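You operate a simulated robot arm through the tools that you are given. There is no shell and no other tool.

The job below is to be done with a simulated two-armed robot. You get a single attempt, and the scene is never put back.

TASK
On the clear end of the folding counter, fold the pink washcloth in half.

The check looks at the end state, three seconds after you hand in, the way a careful person would. Anything else that was tipped, shoved, dropped, spilled or broken makes it a failure. Flat cloth is picked up by pressing the open fingertips on it (5 to 10 N) and closing them slowly along it; thin cloth reads only 2 to 8 mm in the jaws.

THE ROBOT
Two 7-joint arms with two-finger parallel grippers on one trunk, on a base that drives. Base frame: it is fixed to the floor where the robot stands at the start and does not move with it; the origin is under the middle of the robot, x ahead of it, y to its left, z up. Readings come in mm, degrees, newtons and seconds.
The left shoulder is at the start at [70, 188, 1178], the right one opposite. With the tool pointing down near the work surface each hand reaches from about 320 to 800 mm from the robot's upright axis, wherever it stands, measured 20 degrees to its own side. Places, roughly: clear end of the folding counter [2300, -800, 900]; pink washcloth [2250, -750, 1000]. Payload 3.91 kg a hand.
The TCP of each hand is the grasp point between the finger pads, 30 mm short of the fingertips. In the tool frame z runs along the fingers and y along their closing line. The gripper opens to 110 mm. The fingers are 20 mm wide and 10 mm thick; the gripper's body (48 by 112 mm) begins 55 mm behind the TCP.
Orientation is that of the tool frame in the base frame, as [roll, pitch, yaw] about the fixed x, y, z axes, in that order (R = Rz(yaw) Ry(pitch) Rx(roll)). With the fingers straight down and closing along the base's y, the tool's x points along the base's -x, its y along +y and its z along -z.

THE INTERFACE
- The arms move only by the tool play_rows. It takes "left_targets", "right_targets" or both (then of equal length, played together; a hand with none holds still); each is a list of rows, each a list of 7 numbers: the opening, from 0 (shut) to 1 (fully open), then the shift along the base's x, y, z in units of 40 mm (1.0 is 40 mm), then the turn, a rotation vector about the base's x, y, z in units of 4 degrees (1.0 is 4 degrees). In form: [[grip, x, y, z, ax, ay, az], ...]. A call has 1 to 20 rows; each row shifts and turns the commanded pose from where the row before left it. A call with a number of a shift or a turn outside -1 to 1 is refused whole. Each row takes 0.2 s and may step no farther than 50 mm and 8.6 degrees from the row before; otherwise, or with a gripper value out of range, the whole call is refused. Where a pose cannot be reached the arm comes as near as it can. A force on the tool above 40 N (or 10 N above the force at the start of the call, whichever is more), or a blocked arm, ends the call early, and 0.2 s more pass. The fingers move at their own pace (about 72 mm/s each) and stop on an object; they squeeze with about 22 N. The grip force told is the motor's: it shows also when the fingers shut on nothing. Time passes only in rows, and 0.2 s behind the last, so rows that do not move let the fingers close. The reply holds the time, the measured pose of the TCP, the force on the tool along the base axes, the opening and the grip force, in the units named above and with some noise, with the torque about the TCP (base axes, N m) and any sound that the robot's microphone picked up, and new pictures: "show" is both (left out), scene, wrist or none (wrist: the cameras of the hands that moved).
- Cameras (640 x 400 px; columns grow to the right, rows downward): "scene" is now at [135.9, -7.3, 1400.1]; the picture's right is [-0.12, -0.99, 0.00], its down [-0.61, 0.07, -0.79] and it looks along [0.78, -0.09, -0.62] (base axes); focal length 268 px, centre (320, 200). "left" rides on the left gripper at [72, -17, -103] in its tool frame; the picture's right is [0.23, 0.97, 0.00], its down [-0.76, 0.18, -0.62] and it looks along [-0.61, 0.14, 0.78] (tool axes); focal length 222 px, centre (320, 200). "right" rides on the right gripper at [72, 17, -103] in its tool frame; the picture's right is [-0.23, 0.97, 0.00], its down [-0.76, -0.18, -0.62] and it looks along [-0.61, -0.14, 0.78] (tool axes); focal length 222 px, centre (320, 200). There is no depth. A picture from a camera that has moved, and an enlarged one, comes with that camera's place and axes in the base frame and with its lens.
- move_column(by): slides the trunk up (or, below 0, down) by that many mm; the arms and the scene camera ride with it, the base frame stays. It gives what a move gives, with no picture.
- roll_base(legs): drives the robot by 1 to 6 legs, each [ahead, turn to the left] in mm and degrees, along the robot's own axes; the way and the turn of a leg run together, so that a leg with both is an arc; at most 1500 mm and 180 degrees a leg. The arms and the cameras ride along, it lands a little off, and it stops where it bumps. It gives what a move gives, and a new picture of the scene camera.
- turn_head(pan, tilt): turns the head with the scene camera to pan (to the left, within 86 degrees either way) and tilt (down, from -29 to 69), counted from straight ahead of the robot. It gives what a move gives, and a new picture of the scene camera.
- zoom(camera, box): a new picture of the part [left, top, right, bottom] of that camera's present view, enlarged. No time passes.
- finish_job(): hands the job in; it is judged then, once.

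Nothing tells you exact positions but the pictures and the camera data. Unless the task says otherwise, let go and move clear before handing in.

The tools are called after "Request:" as name(argument=value, ...) on one line, values as JSON. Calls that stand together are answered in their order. play_rows: Moves the arms, as the interface text tells. Its arguments: {"type":"object","properties":{"left_targets":{"type":"array"},"right_targets":{"type":"array"},"show":{"type":"string","enum":["both","scene","wrist","none"]}},"required":[]} The other tools are called the same way: move_column (by) slides the trunk up or down; roll_base (legs) drives the base; turn_head (pan, tilt) turns the head that bears the scene camera; zoom (camera, box) takes an enlarged picture of a part of a camera's view; finish_job () hands the job in.

At the start:

```text
clock: 0.0
left_ee_pos: [613.9, 227.8, 1094.0]
left_orientation: [180.0, 0.1, 180.0]
left_ft_force: [-0.7, -1.1, -0.8]
left_moment: [-0.01, 0.01, 0.01]
left_grip_width: 109.8
left_finger_force: 0.1
right_ee_pos: [431.5, -152.5, 1223.1]
right_orientation: [-179.9, 0.0, -180.0]
right_ft_force: [1.0, -0.9, 0.3]
right_moment: [-0.01, 0.02, 0.01]
right_grip_width: 110.0
right_finger_force: 0.1
trunk travel left (down, up): [-688.0, 252.0]
robot x, y, heading: [3.1, -1.7, 0.0]
head pan, tilt: [-6.9, 38.2]
```

scene: 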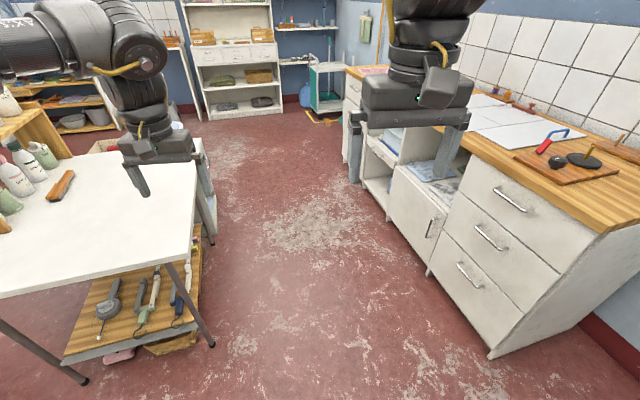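
right: 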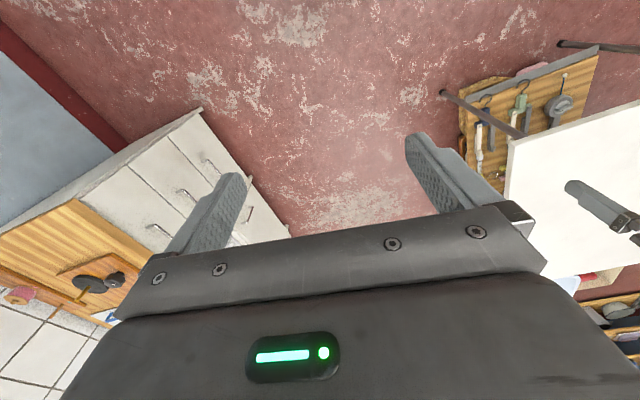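
left: 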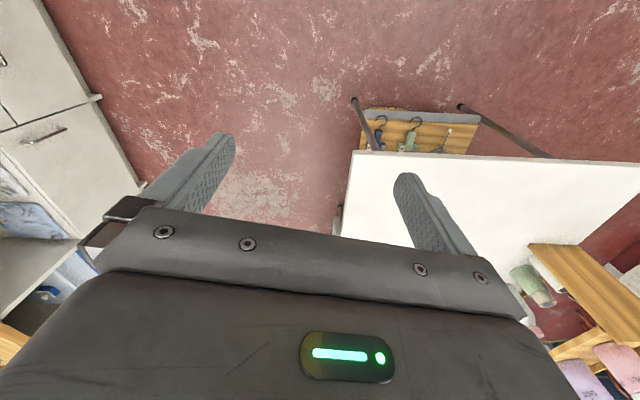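

I see a room with a long wooden counter on the right and a white table on the left. The washcloth should be near the far end of the counter, so I'll look closer first.

Request:
zoom(camera="scene", box=[280, 0, 440, 100])

Request:
turn_head(pan=-20, tilt=15)

```text
4.00 times, centred on (360, 50) of scene
camera zoom: at [135.9, -7.3, 1400.1], right [-0.12, -0.99, 0.0], down [-0.61, 0.07, -0.79], along [0.78, -0.09, -0.62], focal length 1074 px, centre (160, 800)
```

zoom: 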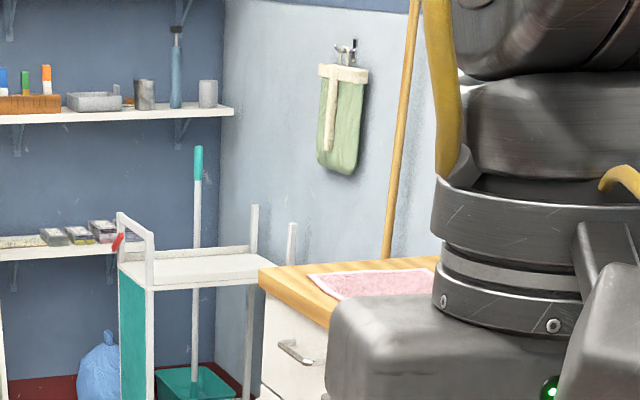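

```text
clock: 0.9
left_ee_pos: [614.7, 229.1, 1095.4]
left_orientation: [179.9, 0.0, -179.9]
left_ft_force: [0.4, -0.3, 0.0]
left_moment: [0.0, -0.02, 0.05]
left_grip_width: 110.1
left_finger_force: 0.2
right_ee_pos: [431.4, -151.8, 1222.4]
right_orientation: [-180.0, 0.0, 180.0]
right_ft_force: [-0.6, -0.3, 0.3]
right_moment: [0.02, -0.03, -0.02]
right_grip_width: 110.2
right_finger_force: 0.0
trunk travel left (down, up): [-688.0, 252.0]
robot x, y, heading: [2.4, -1.0, -0.1]
head pan, tilt: [-20.0, 15.0]
camera scene: at [138.1, -28.8, 1436.9], right [-0.34, -0.94, 0.0], down [-0.24, 0.09, -0.97], along [0.91, -0.33, -0.26], focal length 268 px, centre (320, 200)
```

scene: 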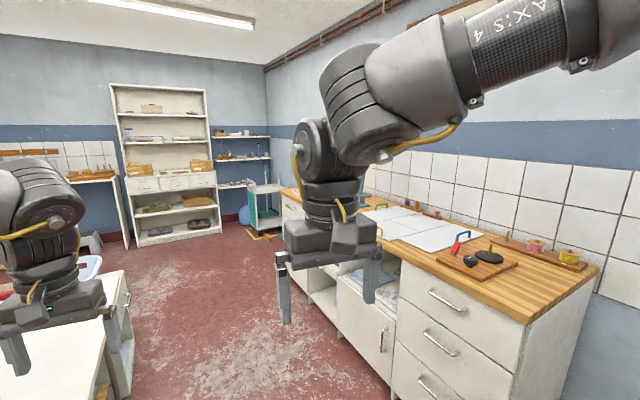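

The pink cloth lies flat at the far end of the counter, whose front edge runs from about (546,-780) to (2430,-490), turned about 8.5° to the left. I'll drive toward it in stages, down the aisle.

Request:
roll_base(legs=[[0, -4.5], [1300, 0]])

```text
clock: 7.9
left_ee_pos: [1925.8, 75.9, 1095.3]
left_orientation: [-179.9, -0.1, 175.5]
left_ft_force: [0.6, -0.7, 0.2]
left_moment: [0.02, 0.01, 0.01]
left_grip_width: 110.0
left_finger_force: 0.0
right_ee_pos: [1713.3, -288.8, 1222.8]
right_orientation: [180.0, 0.0, 175.4]
right_ft_force: [0.4, -0.1, 0.6]
right_moment: [-0.01, -0.02, 0.01]
right_grip_width: 109.7
right_finger_force: 0.0
trunk travel left (down, up): [-688.0, 252.0]
robot x, y, heading: [1299.1, -99.0, -4.6]
head pan, tilt: [-20.0, 15.0]
camera scene: at [1431.2, -142.0, 1437.0], right [-0.42, -0.91, 0.0], down [-0.24, 0.11, -0.97], along [0.88, -0.4, -0.26], focal length 268 px, centre (320, 200)
```

scene: 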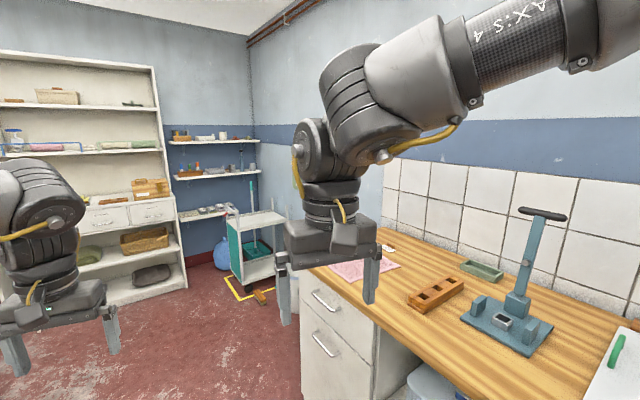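

The cloth is near (2243,-711) with a wooden box and a tall press (top about z 1230, at x≈1775) to its right. I'll roll on until I'm opposite the cloth, then turn to face the counter.

Request:
roll_base(legs=[[0, 0.8], [850, 0]])

Request:
turn_head(pan=-60, tilt=35)

```text
clock: 12.8
left_ee_pos: [2777.3, 27.4, 1094.7]
left_orientation: [180.0, 0.0, 176.1]
left_ft_force: [-0.6, 1.1, 0.2]
left_moment: [-0.01, -0.02, 0.02]
left_grip_width: 110.1
left_finger_force: 0.0
right_ee_pos: [2569.6, -339.3, 1223.7]
right_orientation: [-180.0, 0.0, 176.0]
right_ft_force: [0.0, 0.3, -1.0]
right_moment: [0.02, -0.02, 0.02]
right_grip_width: 110.0
right_finger_force: 0.0
trunk travel left (down, up): [-688.0, 252.0]
robot x, y, heading: [2147.7, -159.2, -4.0]
head pan, tilt: [-20.0, 15.0]
camera scene: at [2285.6, -197.2, 1437.0], right [-0.4, -0.91, 0.0], down [-0.24, 0.1, -0.97], along [0.88, -0.39, -0.26], focal length 268 px, centre (320, 200)
```

scene: 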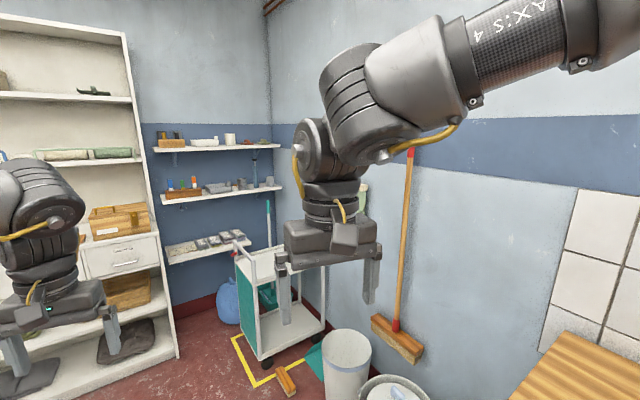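

```text
clock: 13.8
left_ee_pos: [2777.2, 27.8, 1094.1]
left_orientation: [-180.0, -0.1, 176.1]
left_ft_force: [0.2, 0.4, -0.4]
left_moment: [0.0, -0.05, 0.0]
left_grip_width: 110.1
left_finger_force: 0.1
right_ee_pos: [2570.3, -339.7, 1222.1]
right_orientation: [-180.0, 0.0, 176.2]
right_ft_force: [0.1, -0.1, -0.8]
right_moment: [-0.01, 0.01, -0.02]
right_grip_width: 110.2
right_finger_force: 0.0
trunk travel left (down, up): [-688.0, 252.0]
robot x, y, heading: [2150.5, -154.7, -3.7]
head pan, tilt: [-60.0, 35.0]
camera scene: at [2239.3, -238.5, 1405.0], right [-0.9, -0.44, 0.0], down [-0.25, 0.51, -0.82], along [0.36, -0.74, -0.57], focal length 268 px, centre (320, 200)
```

scene: 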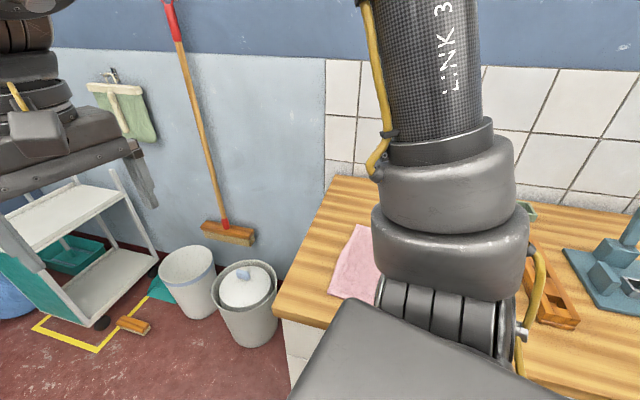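

The view to the far end is free (broom and trolley are well away). I'll turn to face the counter squarely.

Request:
roll_base(legs=[[0, -77.5]])

Request:
turn_head(pan=0, tilt=50)

```text
clock: 17.6
left_ee_pos: [2467.1, -732.7, 1094.9]
left_orientation: [-180.0, 0.0, 98.5]
left_ft_force: [-0.2, -0.4, 0.0]
left_moment: [0.04, 0.01, -0.01]
left_grip_width: 109.8
left_finger_force: 0.0
right_ee_pos: [2063.7, -607.2, 1223.4]
right_orientation: [-179.9, 0.0, 98.5]
right_ft_force: [0.4, 0.3, -0.3]
right_moment: [0.02, -0.04, 0.01]
right_grip_width: 109.9
right_finger_force: 0.1
trunk travel left (down, up): [-688.0, 252.0]
robot x, y, heading: [2145.2, -157.6, -81.2]
head pan, tilt: [-60.0, 35.0]
camera scene: at [2089.1, -260.6, 1405.0], right [-0.62, 0.78, 0.0], down [0.45, 0.36, -0.82], along [-0.64, -0.51, -0.57], focal length 268 px, centre (320, 200)
```

scene: 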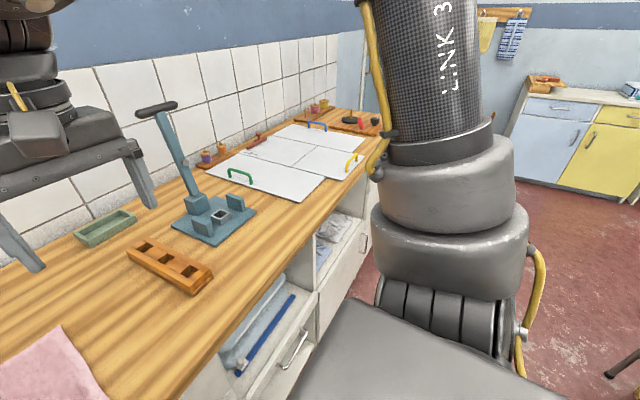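

```text
clock: 18.9
left_ee_pos: [2466.9, -732.3, 1094.8]
left_orientation: [-179.9, 0.1, 98.5]
left_ft_force: [-0.7, -0.4, 0.8]
left_moment: [0.03, -0.01, 0.01]
left_grip_width: 109.8
left_finger_force: 0.0
right_ee_pos: [2062.7, -608.5, 1223.2]
right_orientation: [-180.0, 0.0, 98.5]
right_ft_force: [0.3, 0.1, 0.1]
right_moment: [0.03, -0.01, 0.04]
right_grip_width: 110.2
right_finger_force: 0.1
trunk travel left (down, up): [-688.0, 252.0]
robot x, y, heading: [2150.5, -156.2, -81.5]
head pan, tilt: [0.0, 50.0]
camera scene: at [2169.1, -282.0, 1383.3], right [-0.99, -0.15, 0.0], down [-0.11, 0.76, -0.64], along [0.09, -0.64, -0.77], focal length 268 px, centre (320, 200)
```

scene: 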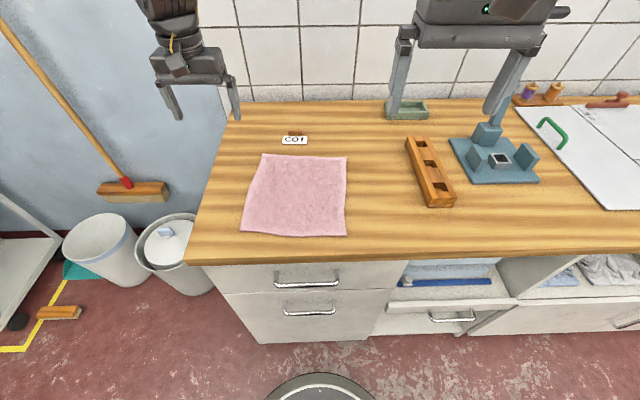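

The cloth lies flat with a small label stand behind it and the wooden block and press to its right. I'll look at it closely to get its corners.

Request:
zoom(camera="scene", box=[216, 120, 376, 250])

Request:
zoom(camera="left", box=[0, 0, 640, 400])

Request:
zoom(camera="right", box=[0, 0, 640, 400])

```text
3.08 times, centred on (296, 185) of scene
camera zoom: at [2169.1, -282.0, 1383.3], right [-0.99, -0.15, 0.0], down [-0.11, 0.76, -0.64], along [0.09, -0.64, -0.77], focal length 826 px, centre (394, 246)
```

zoom: 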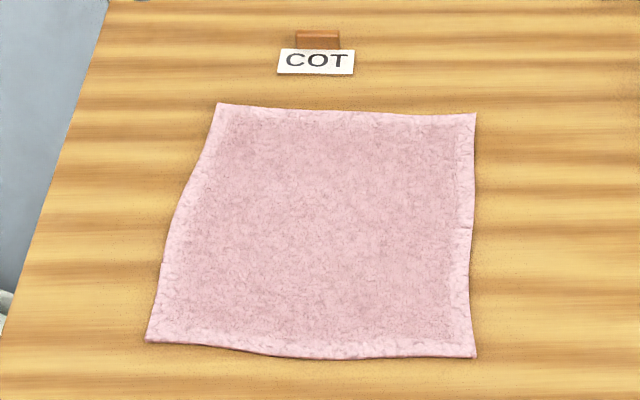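

```text
1.00 times, centred on (320, 200) of left (not enlarged: the box is as wide or as high as the picture)
camera zoom: at [2440.2, -664.2, 1198.4], right [0.93, 0.37, 0.0], down [0.29, -0.73, 0.62], along [0.23, -0.58, -0.78], focal length 222 px, centre (320, 200)
```

zoom: 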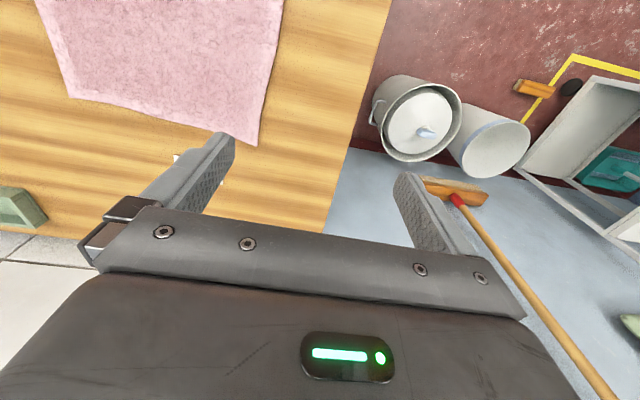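

```text
1.00 times, centred on (320, 200) of right (not enlarged: the box is as wide or as high as the picture)
camera zoom: at [2070.5, -534.5, 1327.7], right [1.0, -0.08, 0.0], down [-0.06, -0.78, 0.62], along [-0.05, -0.62, -0.78], focal length 222 px, centre (320, 200)
```

zoom: 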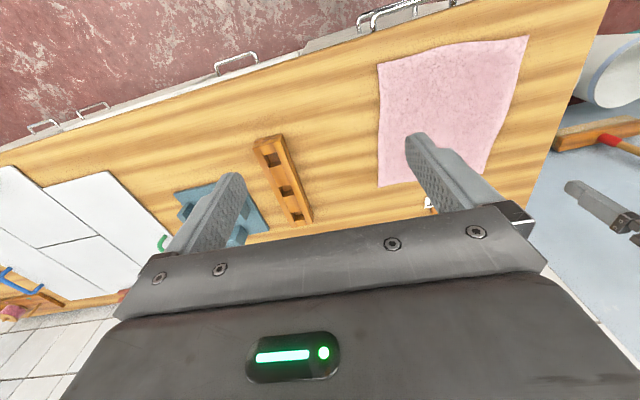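

The cloth is about 235 x 257 mm, with corners near (2390,-576), (2158,-597), (2180,-852) and (2413,-833), at a height of about 893. I'll bring both hands to hover over the two near corners with the fingers partly open, then check with the cameras.

Request:
play_rows(left_targets=[[0.3, -0.371, 0.536, -0.393, 0, 0, -0.117], [0.3, -0.371, 0.536, -0.393, 0, 0, -0.117], [0.3, -0.371, 0.536, -0.393, 0, 0, -0.117], [0.3, -0.371, 0.536, -0.393, 0, 0, -0.117], [0.3, -0.371, 0.536, -0.393, 0, 0, -0.117], [0.3, -0.371, 0.536, -0.393, 0, 0, -0.117], [0.3, -0.371, 0.536, -0.393, 0, 0, -0.117], [0.3, 0, 0, 0, 0, 0, 0]], right_targets=[[0.3, 0.443, 0.029, -0.85, 0, 0, -0.117], [0.3, 0.443, 0.029, -0.85, 0, 0, -0.117], [0.3, 0.443, 0.029, -0.85, 0, 0, -0.117], [0.3, 0.443, 0.029, -0.85, 0, 0, -0.117], [0.3, 0.443, 0.029, -0.85, 0, 0, -0.117], [0.3, 0.443, 0.029, -0.85, 0, 0, -0.117], [0.3, 0.443, 0.029, -0.85, 0, 0, -0.117], [0.3, 0, 0, 0, 0, 0, 0]])

```text
clock: 20.7
left_ee_pos: [2400.4, -603.3, 997.2]
left_orientation: [-179.9, 0.1, 95.1]
left_ft_force: [0.1, -0.5, 0.3]
left_moment: [-0.01, -0.01, -0.02]
left_grip_width: 33.0
left_finger_force: 0.0
left hand out of reach, approached as far as the arm can: row 6, 7
right_ee_pos: [2186.5, -598.4, 984.3]
right_orientation: [180.0, 0.0, 95.1]
right_ft_force: [0.6, 0.3, -0.9]
right_moment: [-0.03, -0.03, 0.0]
right_grip_width: 32.9
right_finger_force: 0.1
trunk travel left (down, up): [-688.0, 252.0]
robot x, y, heading: [2150.7, -161.4, -81.5]
head pan, tilt: [0.0, 50.0]
camera scene: at [2168.7, -281.0, 1383.4], right [-0.99, -0.15, 0.0], down [-0.11, 0.76, -0.64], along [0.1, -0.64, -0.77], focal length 268 px, centre (320, 200)
camera right: at [2197.9, -525.8, 1089.4], right [0.99, -0.14, 0.0], down [-0.11, -0.77, 0.62], along [-0.09, -0.62, -0.78], focal length 222 px, centre (320, 200)
camera left: at [2377.1, -533.7, 1101.4], right [0.95, 0.31, 0.0], down [0.25, -0.74, 0.62], along [0.2, -0.59, -0.78], focal length 222 px, centre (320, 200)
```

scene: 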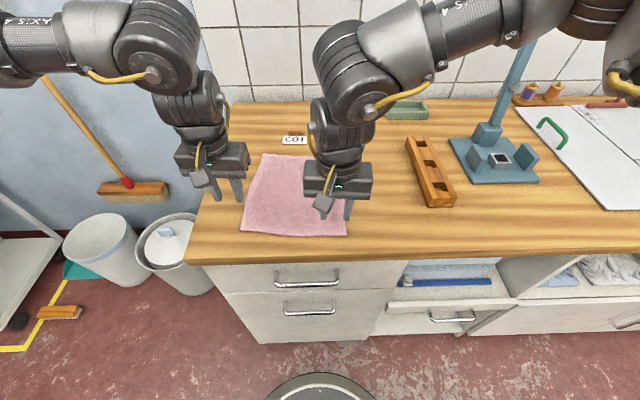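
right: 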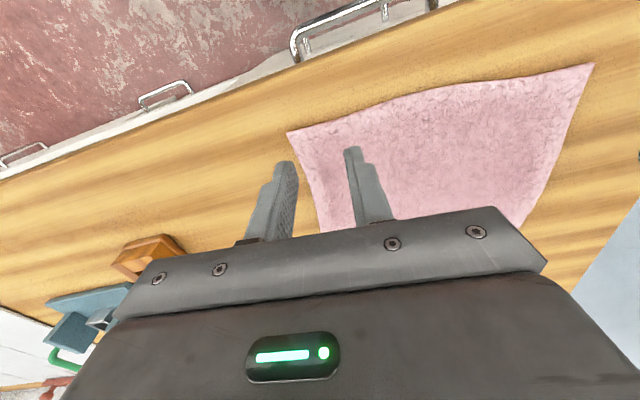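
left: 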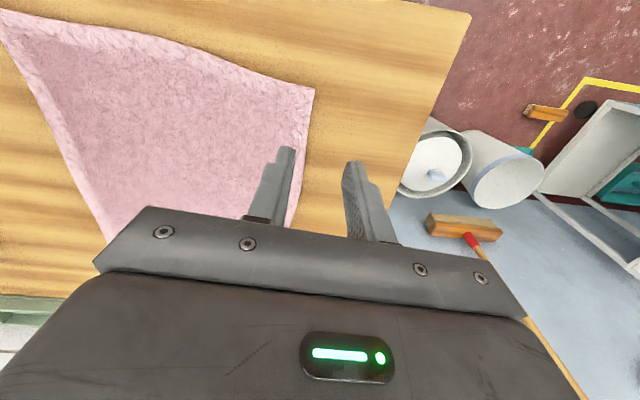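

Both hands hover, but the left stopped short of its inner target. I'll try nudging the left hand there again before deciding whether to reposition the base.

Request:
play_rows(left_targets=[[0.3, -0.5, 0, 0, 0, 0, 0], [0.3, -0.5, 0, 0, 0, 0, 0], [0.3, 0, 0, 0, 0, 0, 0]], show="none")

```text
clock: 21.5
left_ee_pos: [2392.8, -609.8, 1006.3]
left_orientation: [180.0, 0.0, 95.2]
left_ft_force: [-0.3, 0.4, 0.2]
left_moment: [0.01, 0.0, -0.01]
left_grip_width: 33.2
left_finger_force: 0.0
left hand out of reach, approached as far as the arm can: row 1, 2
right_ee_pos: [2187.9, -599.2, 983.6]
right_orientation: [180.0, 0.0, 95.2]
right_ft_force: [0.1, -1.3, 0.4]
right_moment: [-0.04, -0.01, -0.02]
right_grip_width: 32.9
right_finger_force: 0.0
trunk travel left (down, up): [-688.0, 252.0]
robot x, y, heading: [2150.8, -158.7, -81.5]
head pan, tilt: [0.0, 50.0]
```

The left arm seems too folded up here. Raising the trunk gives it more room, so I'll lift the column and then lower the hands again.

Request:
move_column(by=130)

```text
clock: 23.0
left_ee_pos: [2392.6, -608.9, 1134.5]
left_orientation: [-179.9, 0.1, 95.1]
left_ft_force: [0.1, 0.3, -0.8]
left_moment: [0.0, -0.02, -0.02]
left_grip_width: 33.1
left_finger_force: 0.1
right_ee_pos: [2188.0, -599.3, 1115.3]
right_orientation: [-179.9, -0.1, 95.2]
right_ft_force: [-1.3, -0.3, 0.3]
right_moment: [0.04, 0.01, -0.02]
right_grip_width: 32.9
right_finger_force: 0.0
trunk travel left (down, up): [-818.0, 122.0]
robot x, y, heading: [2150.2, -157.3, -81.5]
head pan, tilt: [0.0, 50.0]
```

Request:
play_rows(left_targets=[[0.3, 0, 0, -0.9, 0, 0, 0], [0.3, 0, 0, -0.9, 0, 0, 0], [0.3, -0.2, 0.1, -0.7, 0, 0, 0], [0.3, -0.2, 0.1, -0.7, 0, 0, 0], [0.3, -0.2, 0.1, -0.55, 0, 0, 0], [0.3, -0.15, 0.1, 0, 0, 0, 0], [0.3, 0, 0, 0, 0, 0, 0]], right_targets=[[0.3, 0, 0, -0.65, 0, 0, 0], [0.3, 0, 0, -0.65, 0, 0, 0], [0.3, 0, 0, -0.65, 0, 0, 0], [0.3, 0, 0, -0.65, 0, 0, 0], [0.3, 0, 0, -0.65, 0, 0, 0], [0.3, 0, 0, 0, 0, 0, 0], [0.3, 0, 0, 0, 0, 0, 0]])

```text
clock: 24.6
left_ee_pos: [2365.9, -598.8, 982.7]
left_orientation: [-180.0, -0.1, 95.2]
left_ft_force: [-0.8, 0.3, 0.4]
left_moment: [0.0, 0.03, -0.01]
left_grip_width: 33.2
left_finger_force: 0.0
left hand out of reach, approached as far as the arm can: row 6
right_ee_pos: [2186.4, -599.9, 984.4]
right_orientation: [179.9, 0.1, 95.2]
right_ft_force: [-0.8, 0.3, 1.0]
right_moment: [-0.02, 0.0, 0.03]
right_grip_width: 33.1
right_finger_force: 0.1
trunk travel left (down, up): [-818.0, 122.0]
robot x, y, heading: [2147.5, -161.4, -81.6]
head pan, tilt: [0.0, 50.0]
camera scene: at [2169.7, -282.1, 1513.2], right [-0.99, -0.15, 0.0], down [-0.11, 0.76, -0.64], along [0.09, -0.64, -0.77], focal length 268 px, centre (320, 200)
camera right: at [2198.4, -526.0, 1089.3], right [0.99, -0.14, 0.0], down [-0.11, -0.77, 0.62], along [-0.09, -0.62, -0.78], focal length 222 px, centre (320, 200)
camera left: at [2342.4, -529.4, 1086.8], right [0.95, 0.31, 0.0], down [0.25, -0.74, 0.62], along [0.19, -0.59, -0.78], focal length 222 px, centre (320, 200)
```

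scene: 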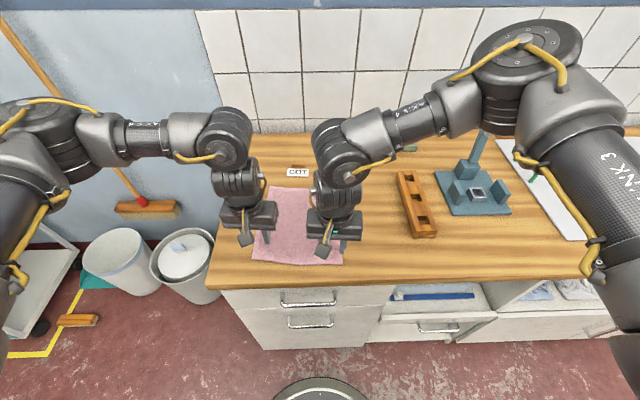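
right: 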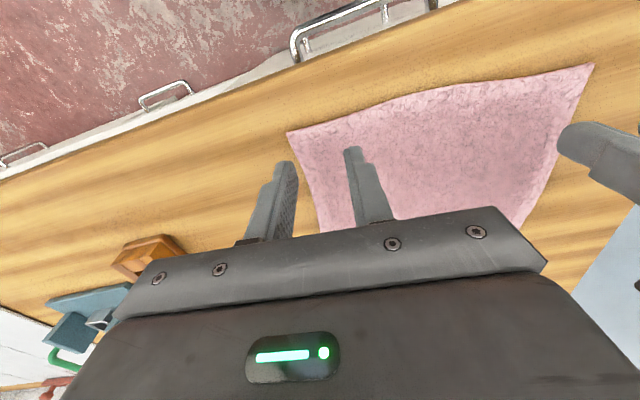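
left: 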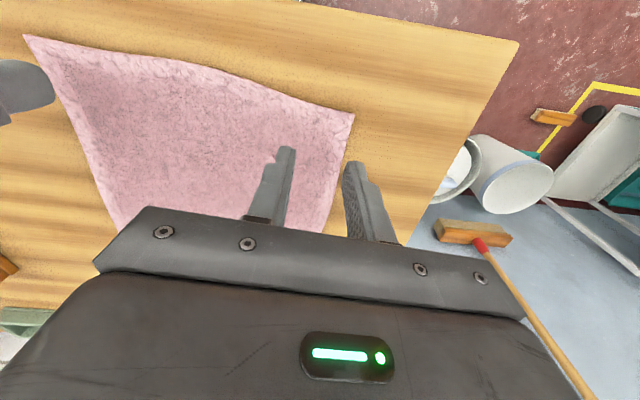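

The corners check out from both wrist cameras: near-right (2160,-597), near-left (2388,-577), surface about z 901. I'll back the base up slightly so the left arm can reach its corner comfortably.

Request:
roll_base(legs=[[-45, 0]])

```text
clock: 25.5
left_ee_pos: [2358.5, -560.5, 979.9]
left_orientation: [-179.9, -0.5, 95.1]
left_ft_force: [-0.9, -1.0, 0.3]
left_moment: [0.07, 0.0, 0.03]
left_grip_width: 33.1
left_finger_force: 0.0
right_ee_pos: [2181.2, -561.1, 981.2]
right_orientation: [-179.9, -0.4, 95.1]
right_ft_force: [-0.7, 0.6, 0.2]
right_moment: [0.07, -0.01, -0.02]
right_grip_width: 33.0
right_finger_force: 0.0
trunk travel left (down, up): [-818.0, 122.0]
robot x, y, heading: [2148.4, -113.9, -81.7]
head pan, tilt: [0.0, 50.0]
camera scene: at [2164.3, -246.3, 1512.5], right [-0.99, -0.15, 0.0], down [-0.11, 0.76, -0.64], along [0.09, -0.63, -0.77], focal length 268 px, centre (320, 200)
```

scene: 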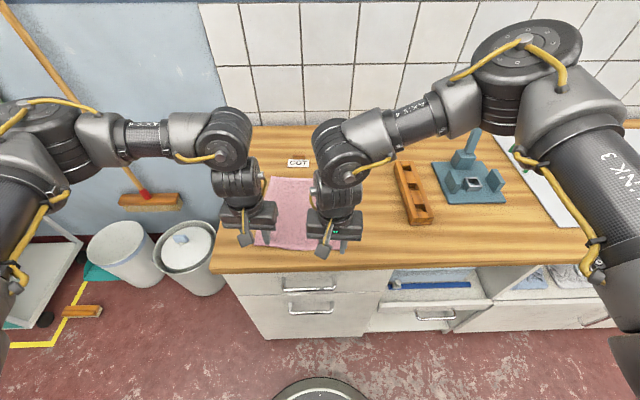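

Request:
play_rows(left_targets=[[0.3, 0, -0.25, -0.3, 0, 0, 0], [0.3, 0, -0.25, -0.3, 0, 0, 0], [0.3, 0, 0, -0.2, 0, 0, 0], [0.3, 0, 0, 0, 0, 0, 0]], right_targets=[[0.3, 0.12, -0.42, -0.3, 0, 0, 0], [0.3, 0.12, -0.42, -0.3, 0, 0, 0], [0.3, 0, 0, -0.2, 0, 0, 0], [0.3, 0, 0, 0, 0, 0, 0]])

```text
clock: 26.5
left_ee_pos: [2358.0, -575.1, 952.1]
left_orientation: [-179.9, -0.1, 95.2]
left_ft_force: [-0.4, 0.0, 0.6]
left_moment: [0.0, -0.05, -0.01]
left_grip_width: 32.9
left_finger_force: 0.0
right_ee_pos: [2190.5, -589.6, 952.6]
right_orientation: [-180.0, 0.1, 95.1]
right_ft_force: [0.2, -0.2, -0.2]
right_moment: [0.01, 0.0, -0.03]
right_grip_width: 33.0
right_finger_force: 0.0
trunk travel left (down, up): [-818.0, 122.0]
robot x, y, heading: [2143.1, -113.5, -81.7]
head pan, tilt: [0.0, 50.0]
camera scene: at [2162.9, -238.8, 1513.1], right [-0.99, -0.15, 0.0], down [-0.11, 0.76, -0.64], along [0.1, -0.64, -0.77], focal length 268 px, centre (320, 200)
camera right: at [2201.3, -516.5, 1057.0], right [0.99, -0.14, 0.0], down [-0.11, -0.77, 0.62], along [-0.09, -0.62, -0.78], focal length 222 px, centre (320, 200)
camera left: at [2335.6, -505.9, 1054.8], right [0.95, 0.31, 0.0], down [0.25, -0.74, 0.62], along [0.19, -0.59, -0.78], focal length 222 px, centre (320, 200)
```

scene: 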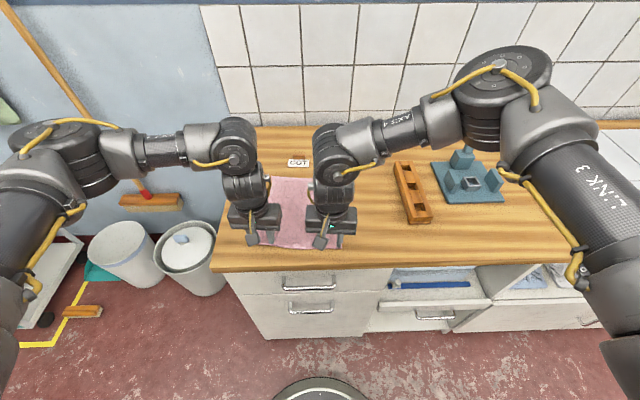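
right: 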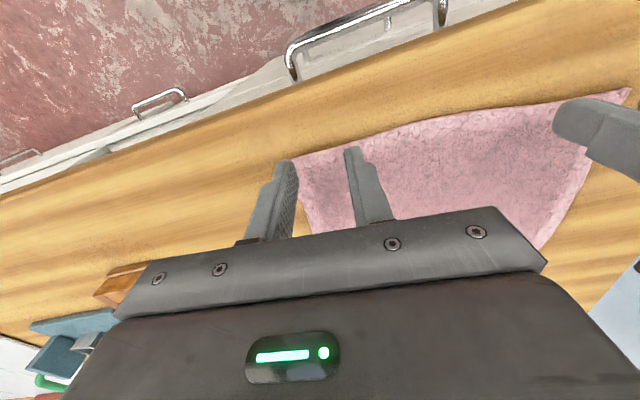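
left: 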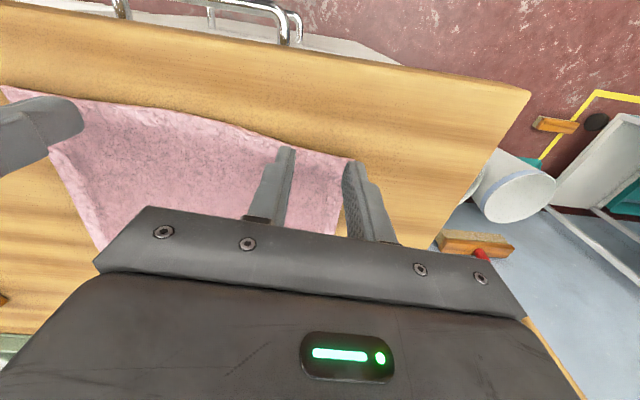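

The right finger overlaps the edge by only a few mm, so I'll shift both hands inward slightly and lower to just above the cloth.

Request:
play_rows(left_targets=[[0.3, -0.1, -0.16, -0.1, 0, 0, 0], [0.3, 0, 0, -0.1, 0, 0, 0], [0.3, 0, 0, -0.1, 0, 0, 0], [0.3, 0, 0, 0, 0, 0, 0]], right_targets=[[0.3, 0.14, -0.19, -0.1, 0, 0, 0], [0.3, 0, 0, -0.1, 0, 0, 0], [0.3, 0, 0, -0.1, 0, 0, 0], [0.3, 0, 0, 0, 0, 0, 0]], show="wrist")

```text
clock: 27.5
left_ee_pos: [2354.9, -580.4, 939.4]
left_orientation: [-179.8, 0.0, 95.1]
left_ft_force: [0.2, -0.5, 0.4]
left_moment: [-0.01, -0.01, -0.01]
left_grip_width: 33.0
left_finger_force: 0.0
right_ee_pos: [2196.6, -594.3, 938.9]
right_orientation: [179.9, 0.1, 95.2]
right_ft_force: [-0.6, -0.5, 0.3]
right_moment: [0.02, -0.05, 0.01]
right_grip_width: 32.9
right_finger_force: 0.1
trunk travel left (down, up): [-818.0, 122.0]
robot x, y, heading: [2148.6, -120.1, -81.4]
head pan, tilt: [0.0, 50.0]
camera right: at [2206.8, -522.7, 1045.4], right [0.99, -0.14, 0.0], down [-0.11, -0.77, 0.62], along [-0.09, -0.62, -0.78], focal length 222 px, centre (320, 200)
camera left: at [2331.9, -511.5, 1043.0], right [0.95, 0.31, 0.0], down [0.25, -0.74, 0.62], along [0.19, -0.59, -0.78], focal length 222 px, centre (320, 200)
```

right: 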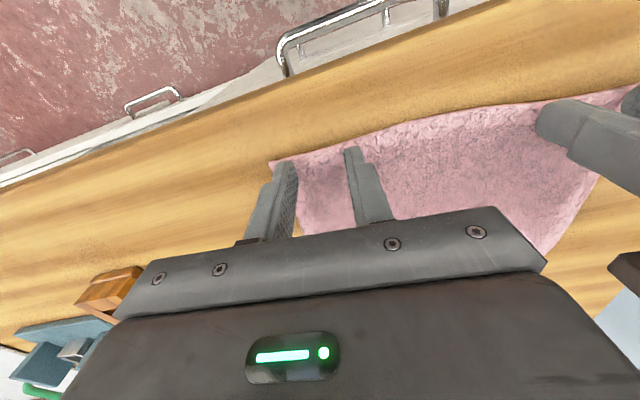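
left: 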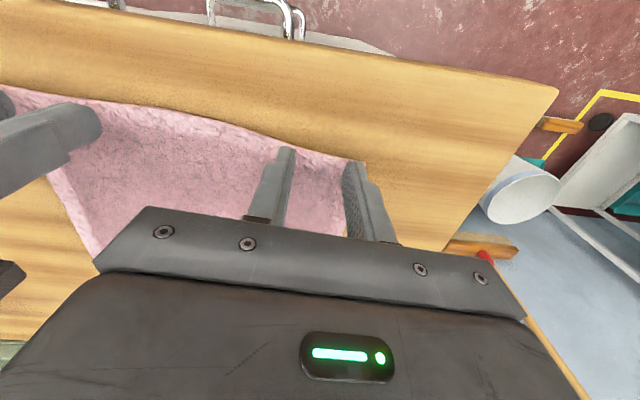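

Request:
play_rows(left_targets=[[0.3, 0, 0, -0.05, 0, 0, 0], [0.3, 0, 0, -0.05, 0, 0, 0], [0.3, 0, 0, -0.05, 0, 0, 0], [0.3, 0, 0, 0, 0, 0, 0]], right_targets=[[0.3, 0, -0.05, -0.05, 0, 0, 0], [0.3, 0, 0, -0.05, 0, 0, 0], [0.3, 0, 0, -0.05, 0, 0, 0], [0.3, 0, 0, 0, 0, 0, 0]], show="none")

```text
clock: 28.5
left_ee_pos: [2355.7, -582.2, 933.5]
left_orientation: [-179.9, -0.1, 95.1]
left_ft_force: [0.0, -0.4, 3.2]
left_moment: [0.01, -0.02, 0.02]
left_grip_width: 33.0
left_finger_force: 0.0
right_ee_pos: [2196.2, -598.0, 935.3]
right_orientation: [-180.0, 0.2, 95.2]
right_ft_force: [0.4, -1.1, 1.2]
right_moment: [0.0, 0.01, -0.07]
right_grip_width: 33.1
right_finger_force: 0.1
trunk travel left (down, up): [-818.0, 122.0]
robot x, y, heading: [2143.2, -113.6, -82.1]
head pan, tilt: [0.0, 50.0]
```

Request:
play_rows(left_targets=[[0.3, 0, 0, -0.02, 0, 0, 0], [0.3, 0, 0, 0, 0, 0, 0]], right_targets=[[0.3, 0, 0, -0.05, 0, 0, 0], [0.3, 0, 0, 0, 0, 0, 0]], show="none")

```text
clock: 29.1
left_ee_pos: [2354.4, -579.2, 934.3]
left_orientation: [-179.9, 0.0, 95.1]
left_ft_force: [2.0, -1.3, 7.3]
left_moment: [-0.05, -0.05, -0.03]
left_grip_width: 32.8
left_finger_force: 0.0
right_ee_pos: [2195.3, -597.6, 933.4]
right_orientation: [179.9, 0.2, 95.1]
right_ft_force: [-0.3, -0.5, 7.0]
right_moment: [-0.07, 0.05, -0.01]
right_grip_width: 32.8
right_finger_force: 0.0
trunk travel left (down, up): [-818.0, 122.0]
robot x, y, heading: [2143.0, -116.2, -81.2]
head pan, tilt: [0.0, 50.0]
```

Both hands are pressing with about 7 N. I'll now close the fingers slowly along the cloth.

Request:
play_rows(left_targets=[[0.28, 0, 0, 0, 0, 0, 0], [0.26, 0, 0, 0, 0, 0, 0], [0.24, 0, 0, 0, 0, 0, 0], [0.22, 0, 0, 0, 0, 0, 0], [0.2, 0, 0, 0, 0, 0, 0], [0.18, 0, 0, 0, 0, 0, 0], [0.16, 0, 0, 0, 0, 0, 0], [0.14, 0, 0, 0, 0, 0, 0], [0.12, 0, 0, 0, 0, 0, 0], [0.1, 0, 0, 0, 0, 0, 0], [0.08, 0, 0, 0, 0, 0, 0], [0.06, 0, 0, 0, 0, 0, 0], [0.04, 0, 0, 0, 0, 0, 0], [0.02, 0, 0, 0, 0, 0, 0], [0, 0, 0, 0, 0, 0, 0], [0, 0, 0, 0, 0, 0, 0]], right_targets=[[0.28, 0, 0, 0, 0, 0, 0], [0.26, 0, 0, 0, 0, 0, 0], [0.24, 0, 0, 0, 0, 0, 0], [0.22, 0, 0, 0, 0, 0, 0], [0.2, 0, 0, 0, 0, 0, 0], [0.18, 0, 0, 0, 0, 0, 0], [0.16, 0, 0, 0, 0, 0, 0], [0.14, 0, 0, 0, 0, 0, 0], [0.12, 0, 0, 0, 0, 0, 0], [0.1, 0, 0, 0, 0, 0, 0], [0.08, 0, 0, 0, 0, 0, 0], [0.06, 0, 0, 0, 0, 0, 0], [0.04, 0, 0, 0, 0, 0, 0], [0.02, 0, 0, 0, 0, 0, 0], [0, 0, 0, 0, 0, 0, 0], [0, 0, 0, 0, 0, 0, 0]])

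```text
clock: 32.5
left_ee_pos: [2353.9, -581.0, 932.1]
left_orientation: [-179.7, 0.0, 95.1]
left_ft_force: [-19.7, -2.5, 7.0]
left_moment: [-0.11, 0.59, -0.02]
left_grip_width: 3.9
left_finger_force: 21.7
right_ee_pos: [2196.0, -596.1, 932.7]
right_orientation: [179.9, 0.2, 95.2]
right_ft_force: [20.3, 1.6, 7.5]
right_moment: [0.03, -0.7, 0.08]
right_grip_width: 4.7
right_finger_force: 21.5
trunk travel left (down, up): [-818.0, 122.0]
robot x, y, heading: [2143.8, -115.7, -81.6]
head pan, tilt: [0.0, 50.0]
camera scene: at [2162.8, -236.1, 1513.4], right [-0.99, -0.15, 0.0], down [-0.11, 0.76, -0.64], along [0.1, -0.64, -0.77], focal length 268 px, centre (320, 200)
camera right: at [2208.0, -523.4, 1038.3], right [0.99, -0.14, 0.0], down [-0.11, -0.77, 0.62], along [-0.08, -0.62, -0.78], focal length 222 px, centre (320, 200)
camera left: at [2331.0, -510.4, 1037.0], right [0.95, 0.31, 0.0], down [0.25, -0.74, 0.62], along [0.19, -0.59, -0.78], focal length 222 px, centre (320, 200)
```

scene: 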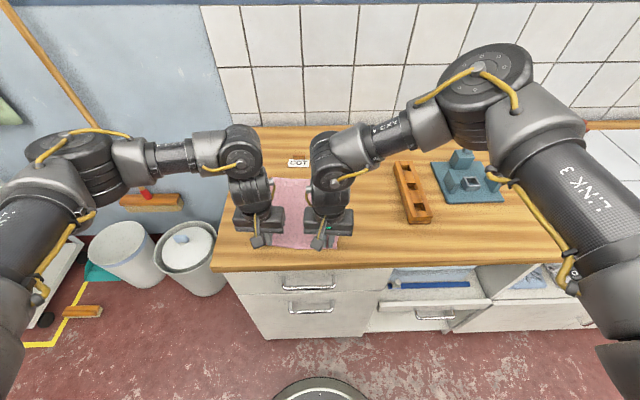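
right: 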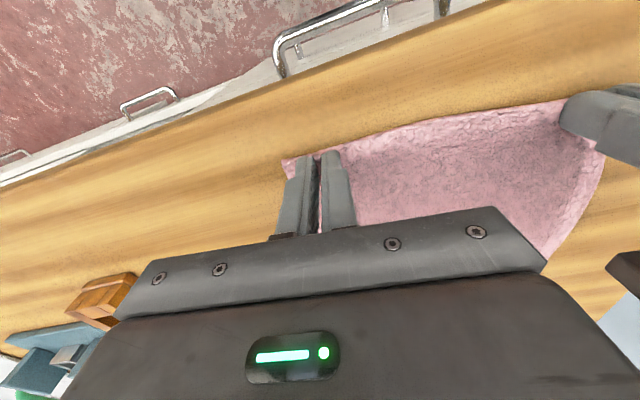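
left: 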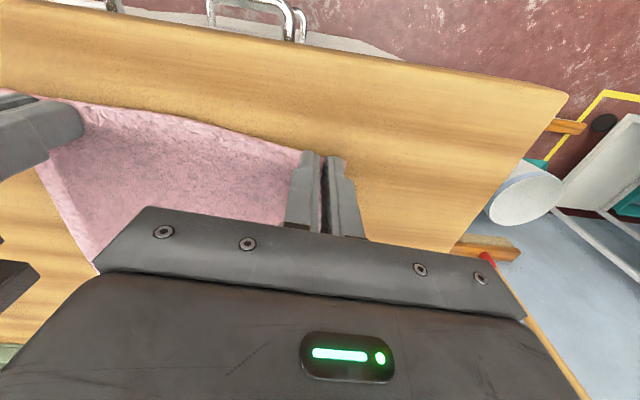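

The cloth is pinched in both hands (3.9 and 4.7 mm) and stretched between them. I'll ease the hands a little together and lift the near edge, then look.

Request:
play_rows(left_targets=[[0, -0.06, 0, 0.1, 0, 0, 0], [0, -0.06, -0.06, 0.39, 0, 0, 0], [0, 0.015, -0.167, 0.47, 0, 0, 0], [0, 0.025, -0.272, 0.433, 0, 0, 0], [0, 0, 0, 0, 0, 0, 0]], right_targets=[[0, 0.06, 0, 0.1, 0, 0, 0], [0, 0.06, -0.06, 0.39, 0, 0, 0], [0, 0.015, -0.167, 0.47, 0, 0, 0], [0, 0.025, -0.272, 0.433, 0, 0, 0], [0, 0, 0, 0, 0, 0, 0]])

```text
clock: 33.7
left_ee_pos: [2351.9, -602.7, 988.4]
left_orientation: [-179.9, -0.1, 95.2]
left_ft_force: [-8.1, -0.3, -0.5]
left_moment: [-0.05, 0.24, 0.01]
left_grip_width: 3.9
left_finger_force: 22.2
right_ee_pos: [2201.9, -618.0, 986.4]
right_orientation: [-179.8, 0.0, 95.1]
right_ft_force: [7.7, 1.4, -0.9]
right_moment: [0.01, -0.24, 0.02]
right_grip_width: 3.8
right_finger_force: 22.8
trunk travel left (down, up): [-818.0, 122.0]
robot x, y, heading: [2143.4, -114.5, -81.6]
head pan, tilt: [0.0, 50.0]
camera scene: at [2162.9, -237.7, 1513.2], right [-0.99, -0.15, 0.0], down [-0.11, 0.76, -0.64], along [0.1, -0.64, -0.77], focal length 268 px, centre (320, 200)
camera right: at [2213.1, -545.0, 1093.0], right [0.99, -0.14, 0.0], down [-0.11, -0.77, 0.62], along [-0.09, -0.62, -0.78], focal length 222 px, centre (320, 200)
camera left: at [2328.9, -532.2, 1092.5], right [0.95, 0.31, 0.0], down [0.25, -0.74, 0.62], along [0.19, -0.59, -0.78], focal length 222 px, centre (320, 200)
```

scene: 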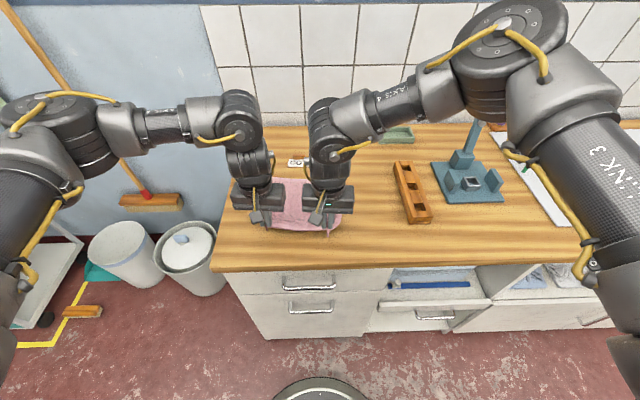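
right: 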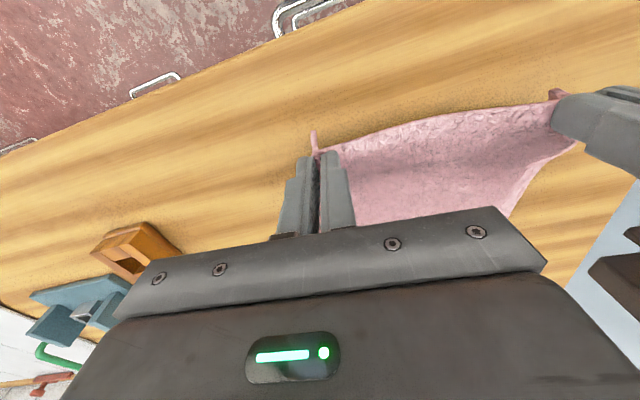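
left: 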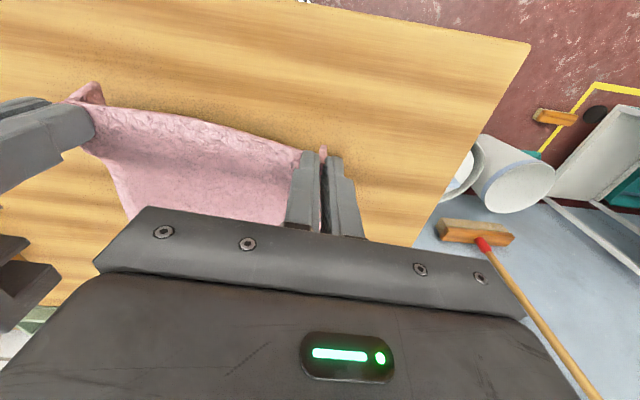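

Both corners are held well and the edge is rising. I'll carry it over in an arc toward the far edge, stopping above it to check.

Request:
play_rows(left_targets=[[0, 0.008, -0.366, 0.38, 0, 0, 0], [0, 0.04, -0.446, 0.31, 0, 0, 0], [0, 0.046, -0.509, 0.23, 0, 0, 0], [0, 0.05, -0.552, 0.143, 0, 0, 0], [0, 0.052, -0.574, 0.048, 0, 0, 0], [0, 0.052, -0.574, -0.048, 0, 0, 0], [0, 0.05, -0.552, -0.143, 0, 0, 0], [0, 0.046, -0.509, -0.23, 0, 0, 0], [0, 0.04, -0.446, -0.31, 0, 0, 0], [0, 0, 0, 0, 0, 0, 0]], right_targets=[[0, 0.058, -0.366, 0.38, 0, 0, 0], [0, 0.04, -0.446, 0.31, 0, 0, 0], [0, 0.046, -0.509, 0.23, 0, 0, 0], [0, 0.05, -0.552, 0.143, 0, 0, 0], [0, 0.052, -0.574, 0.048, 0, 0, 0], [0, 0.052, -0.574, -0.048, 0, 0, 0], [0, 0.05, -0.552, -0.143, 0, 0, 0], [0, 0.046, -0.509, -0.23, 0, 0, 0], [0, 0.04, -0.446, -0.31, 0, 0, 0], [0, 0, 0, 0, 0, 0, 0]])

```text
clock: 35.9
left_ee_pos: [2365.5, -781.5, 1001.8]
left_orientation: [-179.6, -0.4, 95.0]
left_ft_force: [-18.1, 11.0, 2.1]
left_moment: [0.3, 0.59, -0.14]
left_grip_width: 4.1
left_finger_force: 22.3
right_ee_pos: [2226.7, -705.8, 1021.8]
right_orientation: [179.7, 0.3, 95.0]
right_ft_force: [18.5, -11.6, -2.6]
right_moment: [-0.34, -0.62, -0.04]
right_grip_width: 4.2
right_finger_force: 22.1
right hand out of reach, approached as far as the arm can: row 5, 6, 7, 8, 9
trunk travel left (down, up): [-818.0, 122.0]
robot x, y, heading: [2145.5, -119.3, -81.4]
head pan, tilt: [0.0, 50.0]
camera scene: at [2164.6, -237.5, 1513.3], right [-0.99, -0.15, 0.0], down [-0.11, 0.76, -0.64], along [0.09, -0.64, -0.77], focal length 268 px, centre (320, 200)
camera right: at [2238.2, -632.9, 1125.4], right [0.99, -0.14, 0.0], down [-0.11, -0.77, 0.63], along [-0.08, -0.62, -0.78], focal length 222 px, centre (320, 200)
camera left: at [2343.5, -712.0, 1106.1], right [0.95, 0.31, -0.01], down [0.25, -0.75, 0.62], along [0.19, -0.59, -0.79], focal length 222 px, centre (320, 200)
```

scene: 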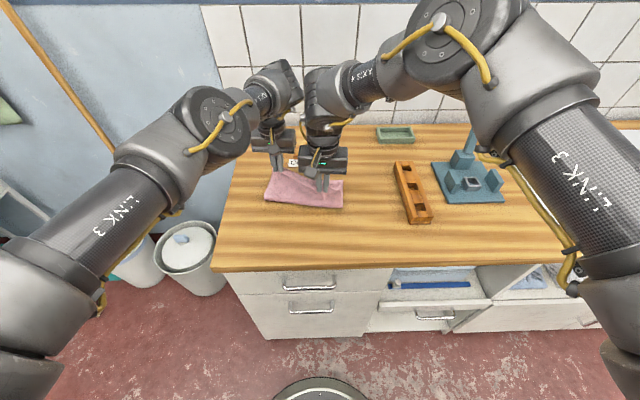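
right: 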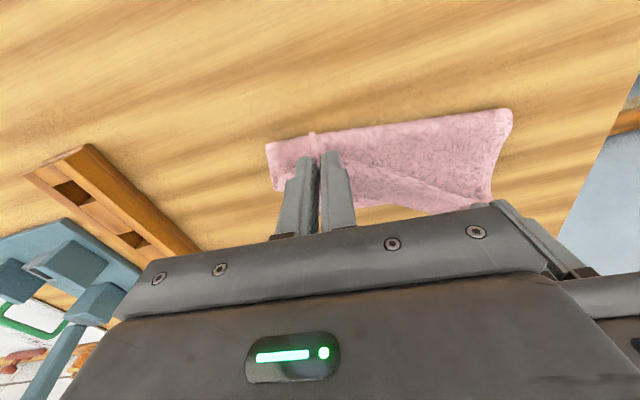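
left: 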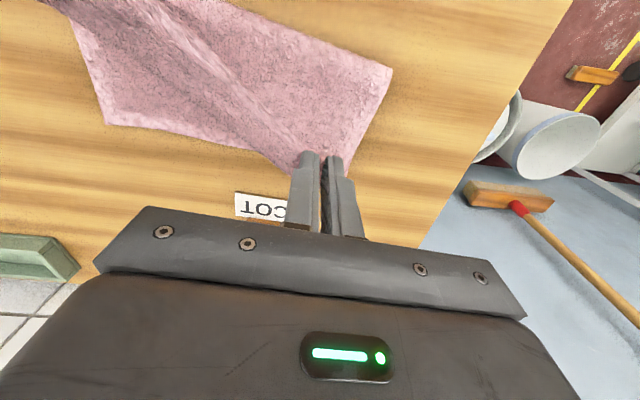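

The right arm hit a joint limit partway and the cloth is now pulled askew between the hands. I'll bring the left hand back to ease the tension, and test whether a small yaw of the right hand frees it.

Request:
play_rows(left_targets=[[0, 0, 0.4, 0.1, 0, 0, 0], [0, 0, 0.4, 0.1, 0, 0, 0], [0, 0, 0.2, 0, 0, 0, 0], [0, 0, 0, 0, 0, 0, 0], [0, 0, 0, 0, 0, 0, 0]], right_targets=[[0, 0, 0, 0, 0, 0, 0], [0, 0, 0, 0, 0, 0, -0.8], [0, 0, -0.1, 0, 0, 0, -0.8], [0, 0, -0.2, 0, 0, 0, -0.8], [0, 0, -0.2, 0, 0, 0, 0]], show="none")

```text
clock: 37.1
left_ee_pos: [2369.1, -741.4, 1010.7]
left_orientation: [-179.8, -0.1, 95.2]
left_ft_force: [-1.6, 0.7, -0.5]
left_moment: [0.03, 0.03, -0.03]
left_grip_width: 3.3
left_finger_force: 21.8
right_ee_pos: [2223.6, -727.0, 1020.1]
right_orientation: [-179.9, 0.1, 85.4]
right_ft_force: [0.7, -0.1, -0.4]
right_moment: [0.01, 0.0, 0.06]
right_grip_width: 3.2
right_finger_force: 22.1
trunk travel left (down, up): [-818.0, 122.0]
robot x, y, heading: [2143.2, -110.7, -81.8]
head pan, tilt: [0.0, 50.0]
```

A slight yaw frees the right arm. I'll pre-lower the left hand a little and drive the base forward 60 mm, carrying both hands farther over together.

Request:
play_rows(left_targets=[[0, 0, 0.15, -0.2, 0, 0, 0], [0, 0, 0.1, -0.3, 0, 0, 0], [0, 0, 0, 0, 0, 0, 0]], right_targets=[[0, 0, 0, -0.2, 0, 0, 0], [0, 0, 0, -0.2, 0, 0, 0], [0, 0, 0, 0, 0, 0, 0]], show="none")

Request:
roll_base(legs=[[60, 0]])

Request:
zoom(camera="right", box=[0, 0, 640, 400])

Request:
zoom(camera="left", box=[0, 0, 640, 400])

```text
clock: 37.9
left_ee_pos: [2367.6, -732.6, 991.5]
left_orientation: [-179.9, -0.1, 95.1]
left_ft_force: [-1.3, -0.2, -0.5]
left_moment: [0.03, -0.04, 0.06]
left_grip_width: 3.5
left_finger_force: 21.9
right_ee_pos: [2223.6, -726.9, 1005.1]
right_orientation: [-179.9, 0.0, 85.6]
right_ft_force: [0.0, 0.5, -0.2]
right_moment: [0.0, -0.02, 0.09]
right_grip_width: 3.4
right_finger_force: 21.8
trunk travel left (down, up): [-818.0, 122.0]
robot x, y, heading: [2145.2, -115.0, -81.4]
head pan, tilt: [0.0, 50.0]
```

```text
clock: 39.5
left_ee_pos: [2376.7, -789.9, 996.6]
left_orientation: [-179.8, 0.7, 95.4]
left_ft_force: [-0.6, -0.7, -0.3]
left_moment: [0.04, 0.02, 0.06]
left_grip_width: 3.7
left_finger_force: 22.1
right_ee_pos: [2232.8, -779.5, 1009.4]
right_orientation: [179.7, 0.7, 85.7]
right_ft_force: [0.9, 0.1, 0.5]
right_moment: [-0.01, 0.0, 0.01]
right_grip_width: 3.4
right_finger_force: 21.9
trunk travel left (down, up): [-818.0, 122.0]
robot x, y, heading: [2153.0, -175.3, -81.4]
head pan, tilt: [0.0, 50.0]
stopped in leg 1: the robot was blocked; the commanded pose is now the measured one
camera scene: at [2173.6, -311.5, 1512.6], right [-0.99, -0.15, 0.0], down [-0.11, 0.76, -0.64], along [0.09, -0.63, -0.77], focal length 268 px, centre (320, 200)
```

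scene: 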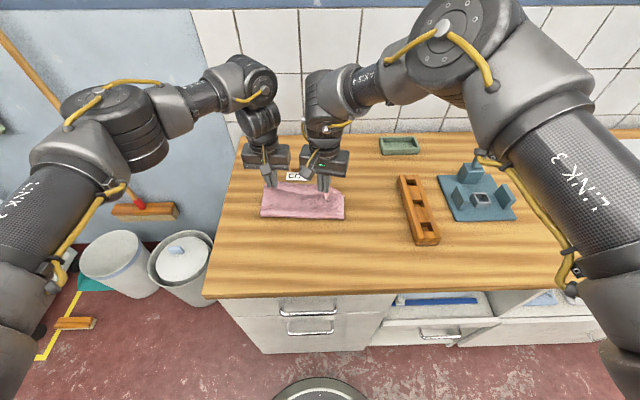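

```text
1.00 times, centred on (320, 200) of right (not enlarged: the box is as wide or as high as the picture)
camera zoom: at [2256.7, -708.8, 1113.4], right [0.95, -0.3, 0.01], down [-0.24, -0.74, 0.63], along [-0.18, -0.6, -0.77], focal length 222 px, centre (320, 200)
```

zoom: 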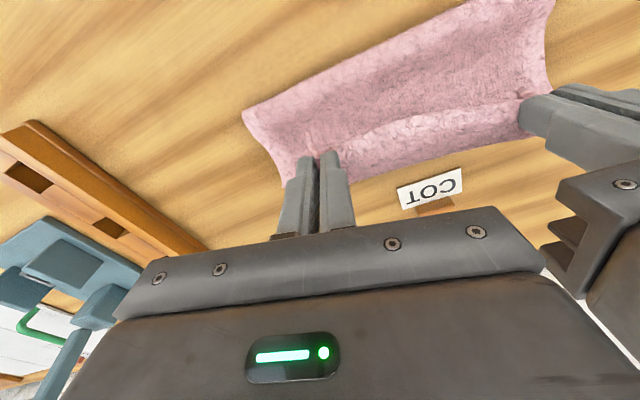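

```text
1.00 times, centred on (320, 200) of left (not enlarged: the box is as wide or as high as the picture)
camera zoom: at [2353.2, -718.7, 1098.8], right [0.95, 0.32, 0.0], down [0.25, -0.73, 0.63], along [0.2, -0.6, -0.77], focal length 222 px, centre (320, 200)
```

zoom: 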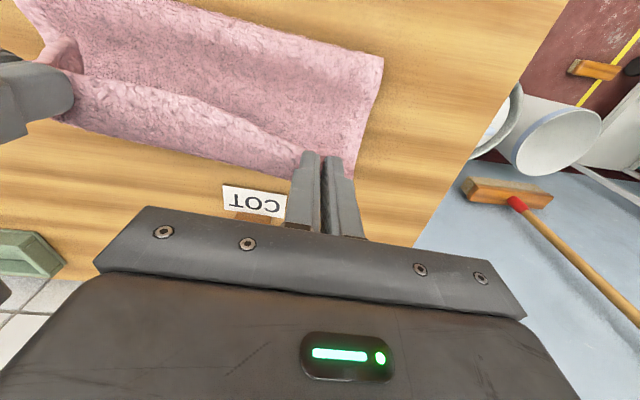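

The base just touched the counter and stopped; hands now are over the far part. I'll back off a hair and zoom in on the cloth from the head.

Request:
zoom(camera="scene", box=[220, 140, 380, 240])

```text
4.00 times, centred on (300, 190) of scene
camera zoom: at [2173.6, -311.5, 1512.6], right [-0.99, -0.15, 0.0], down [-0.11, 0.76, -0.64], along [0.09, -0.63, -0.77], focal length 1074 px, centre (400, 240)
```

zoom: 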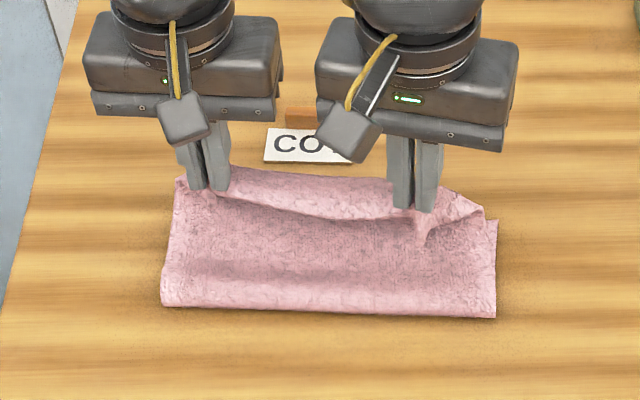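

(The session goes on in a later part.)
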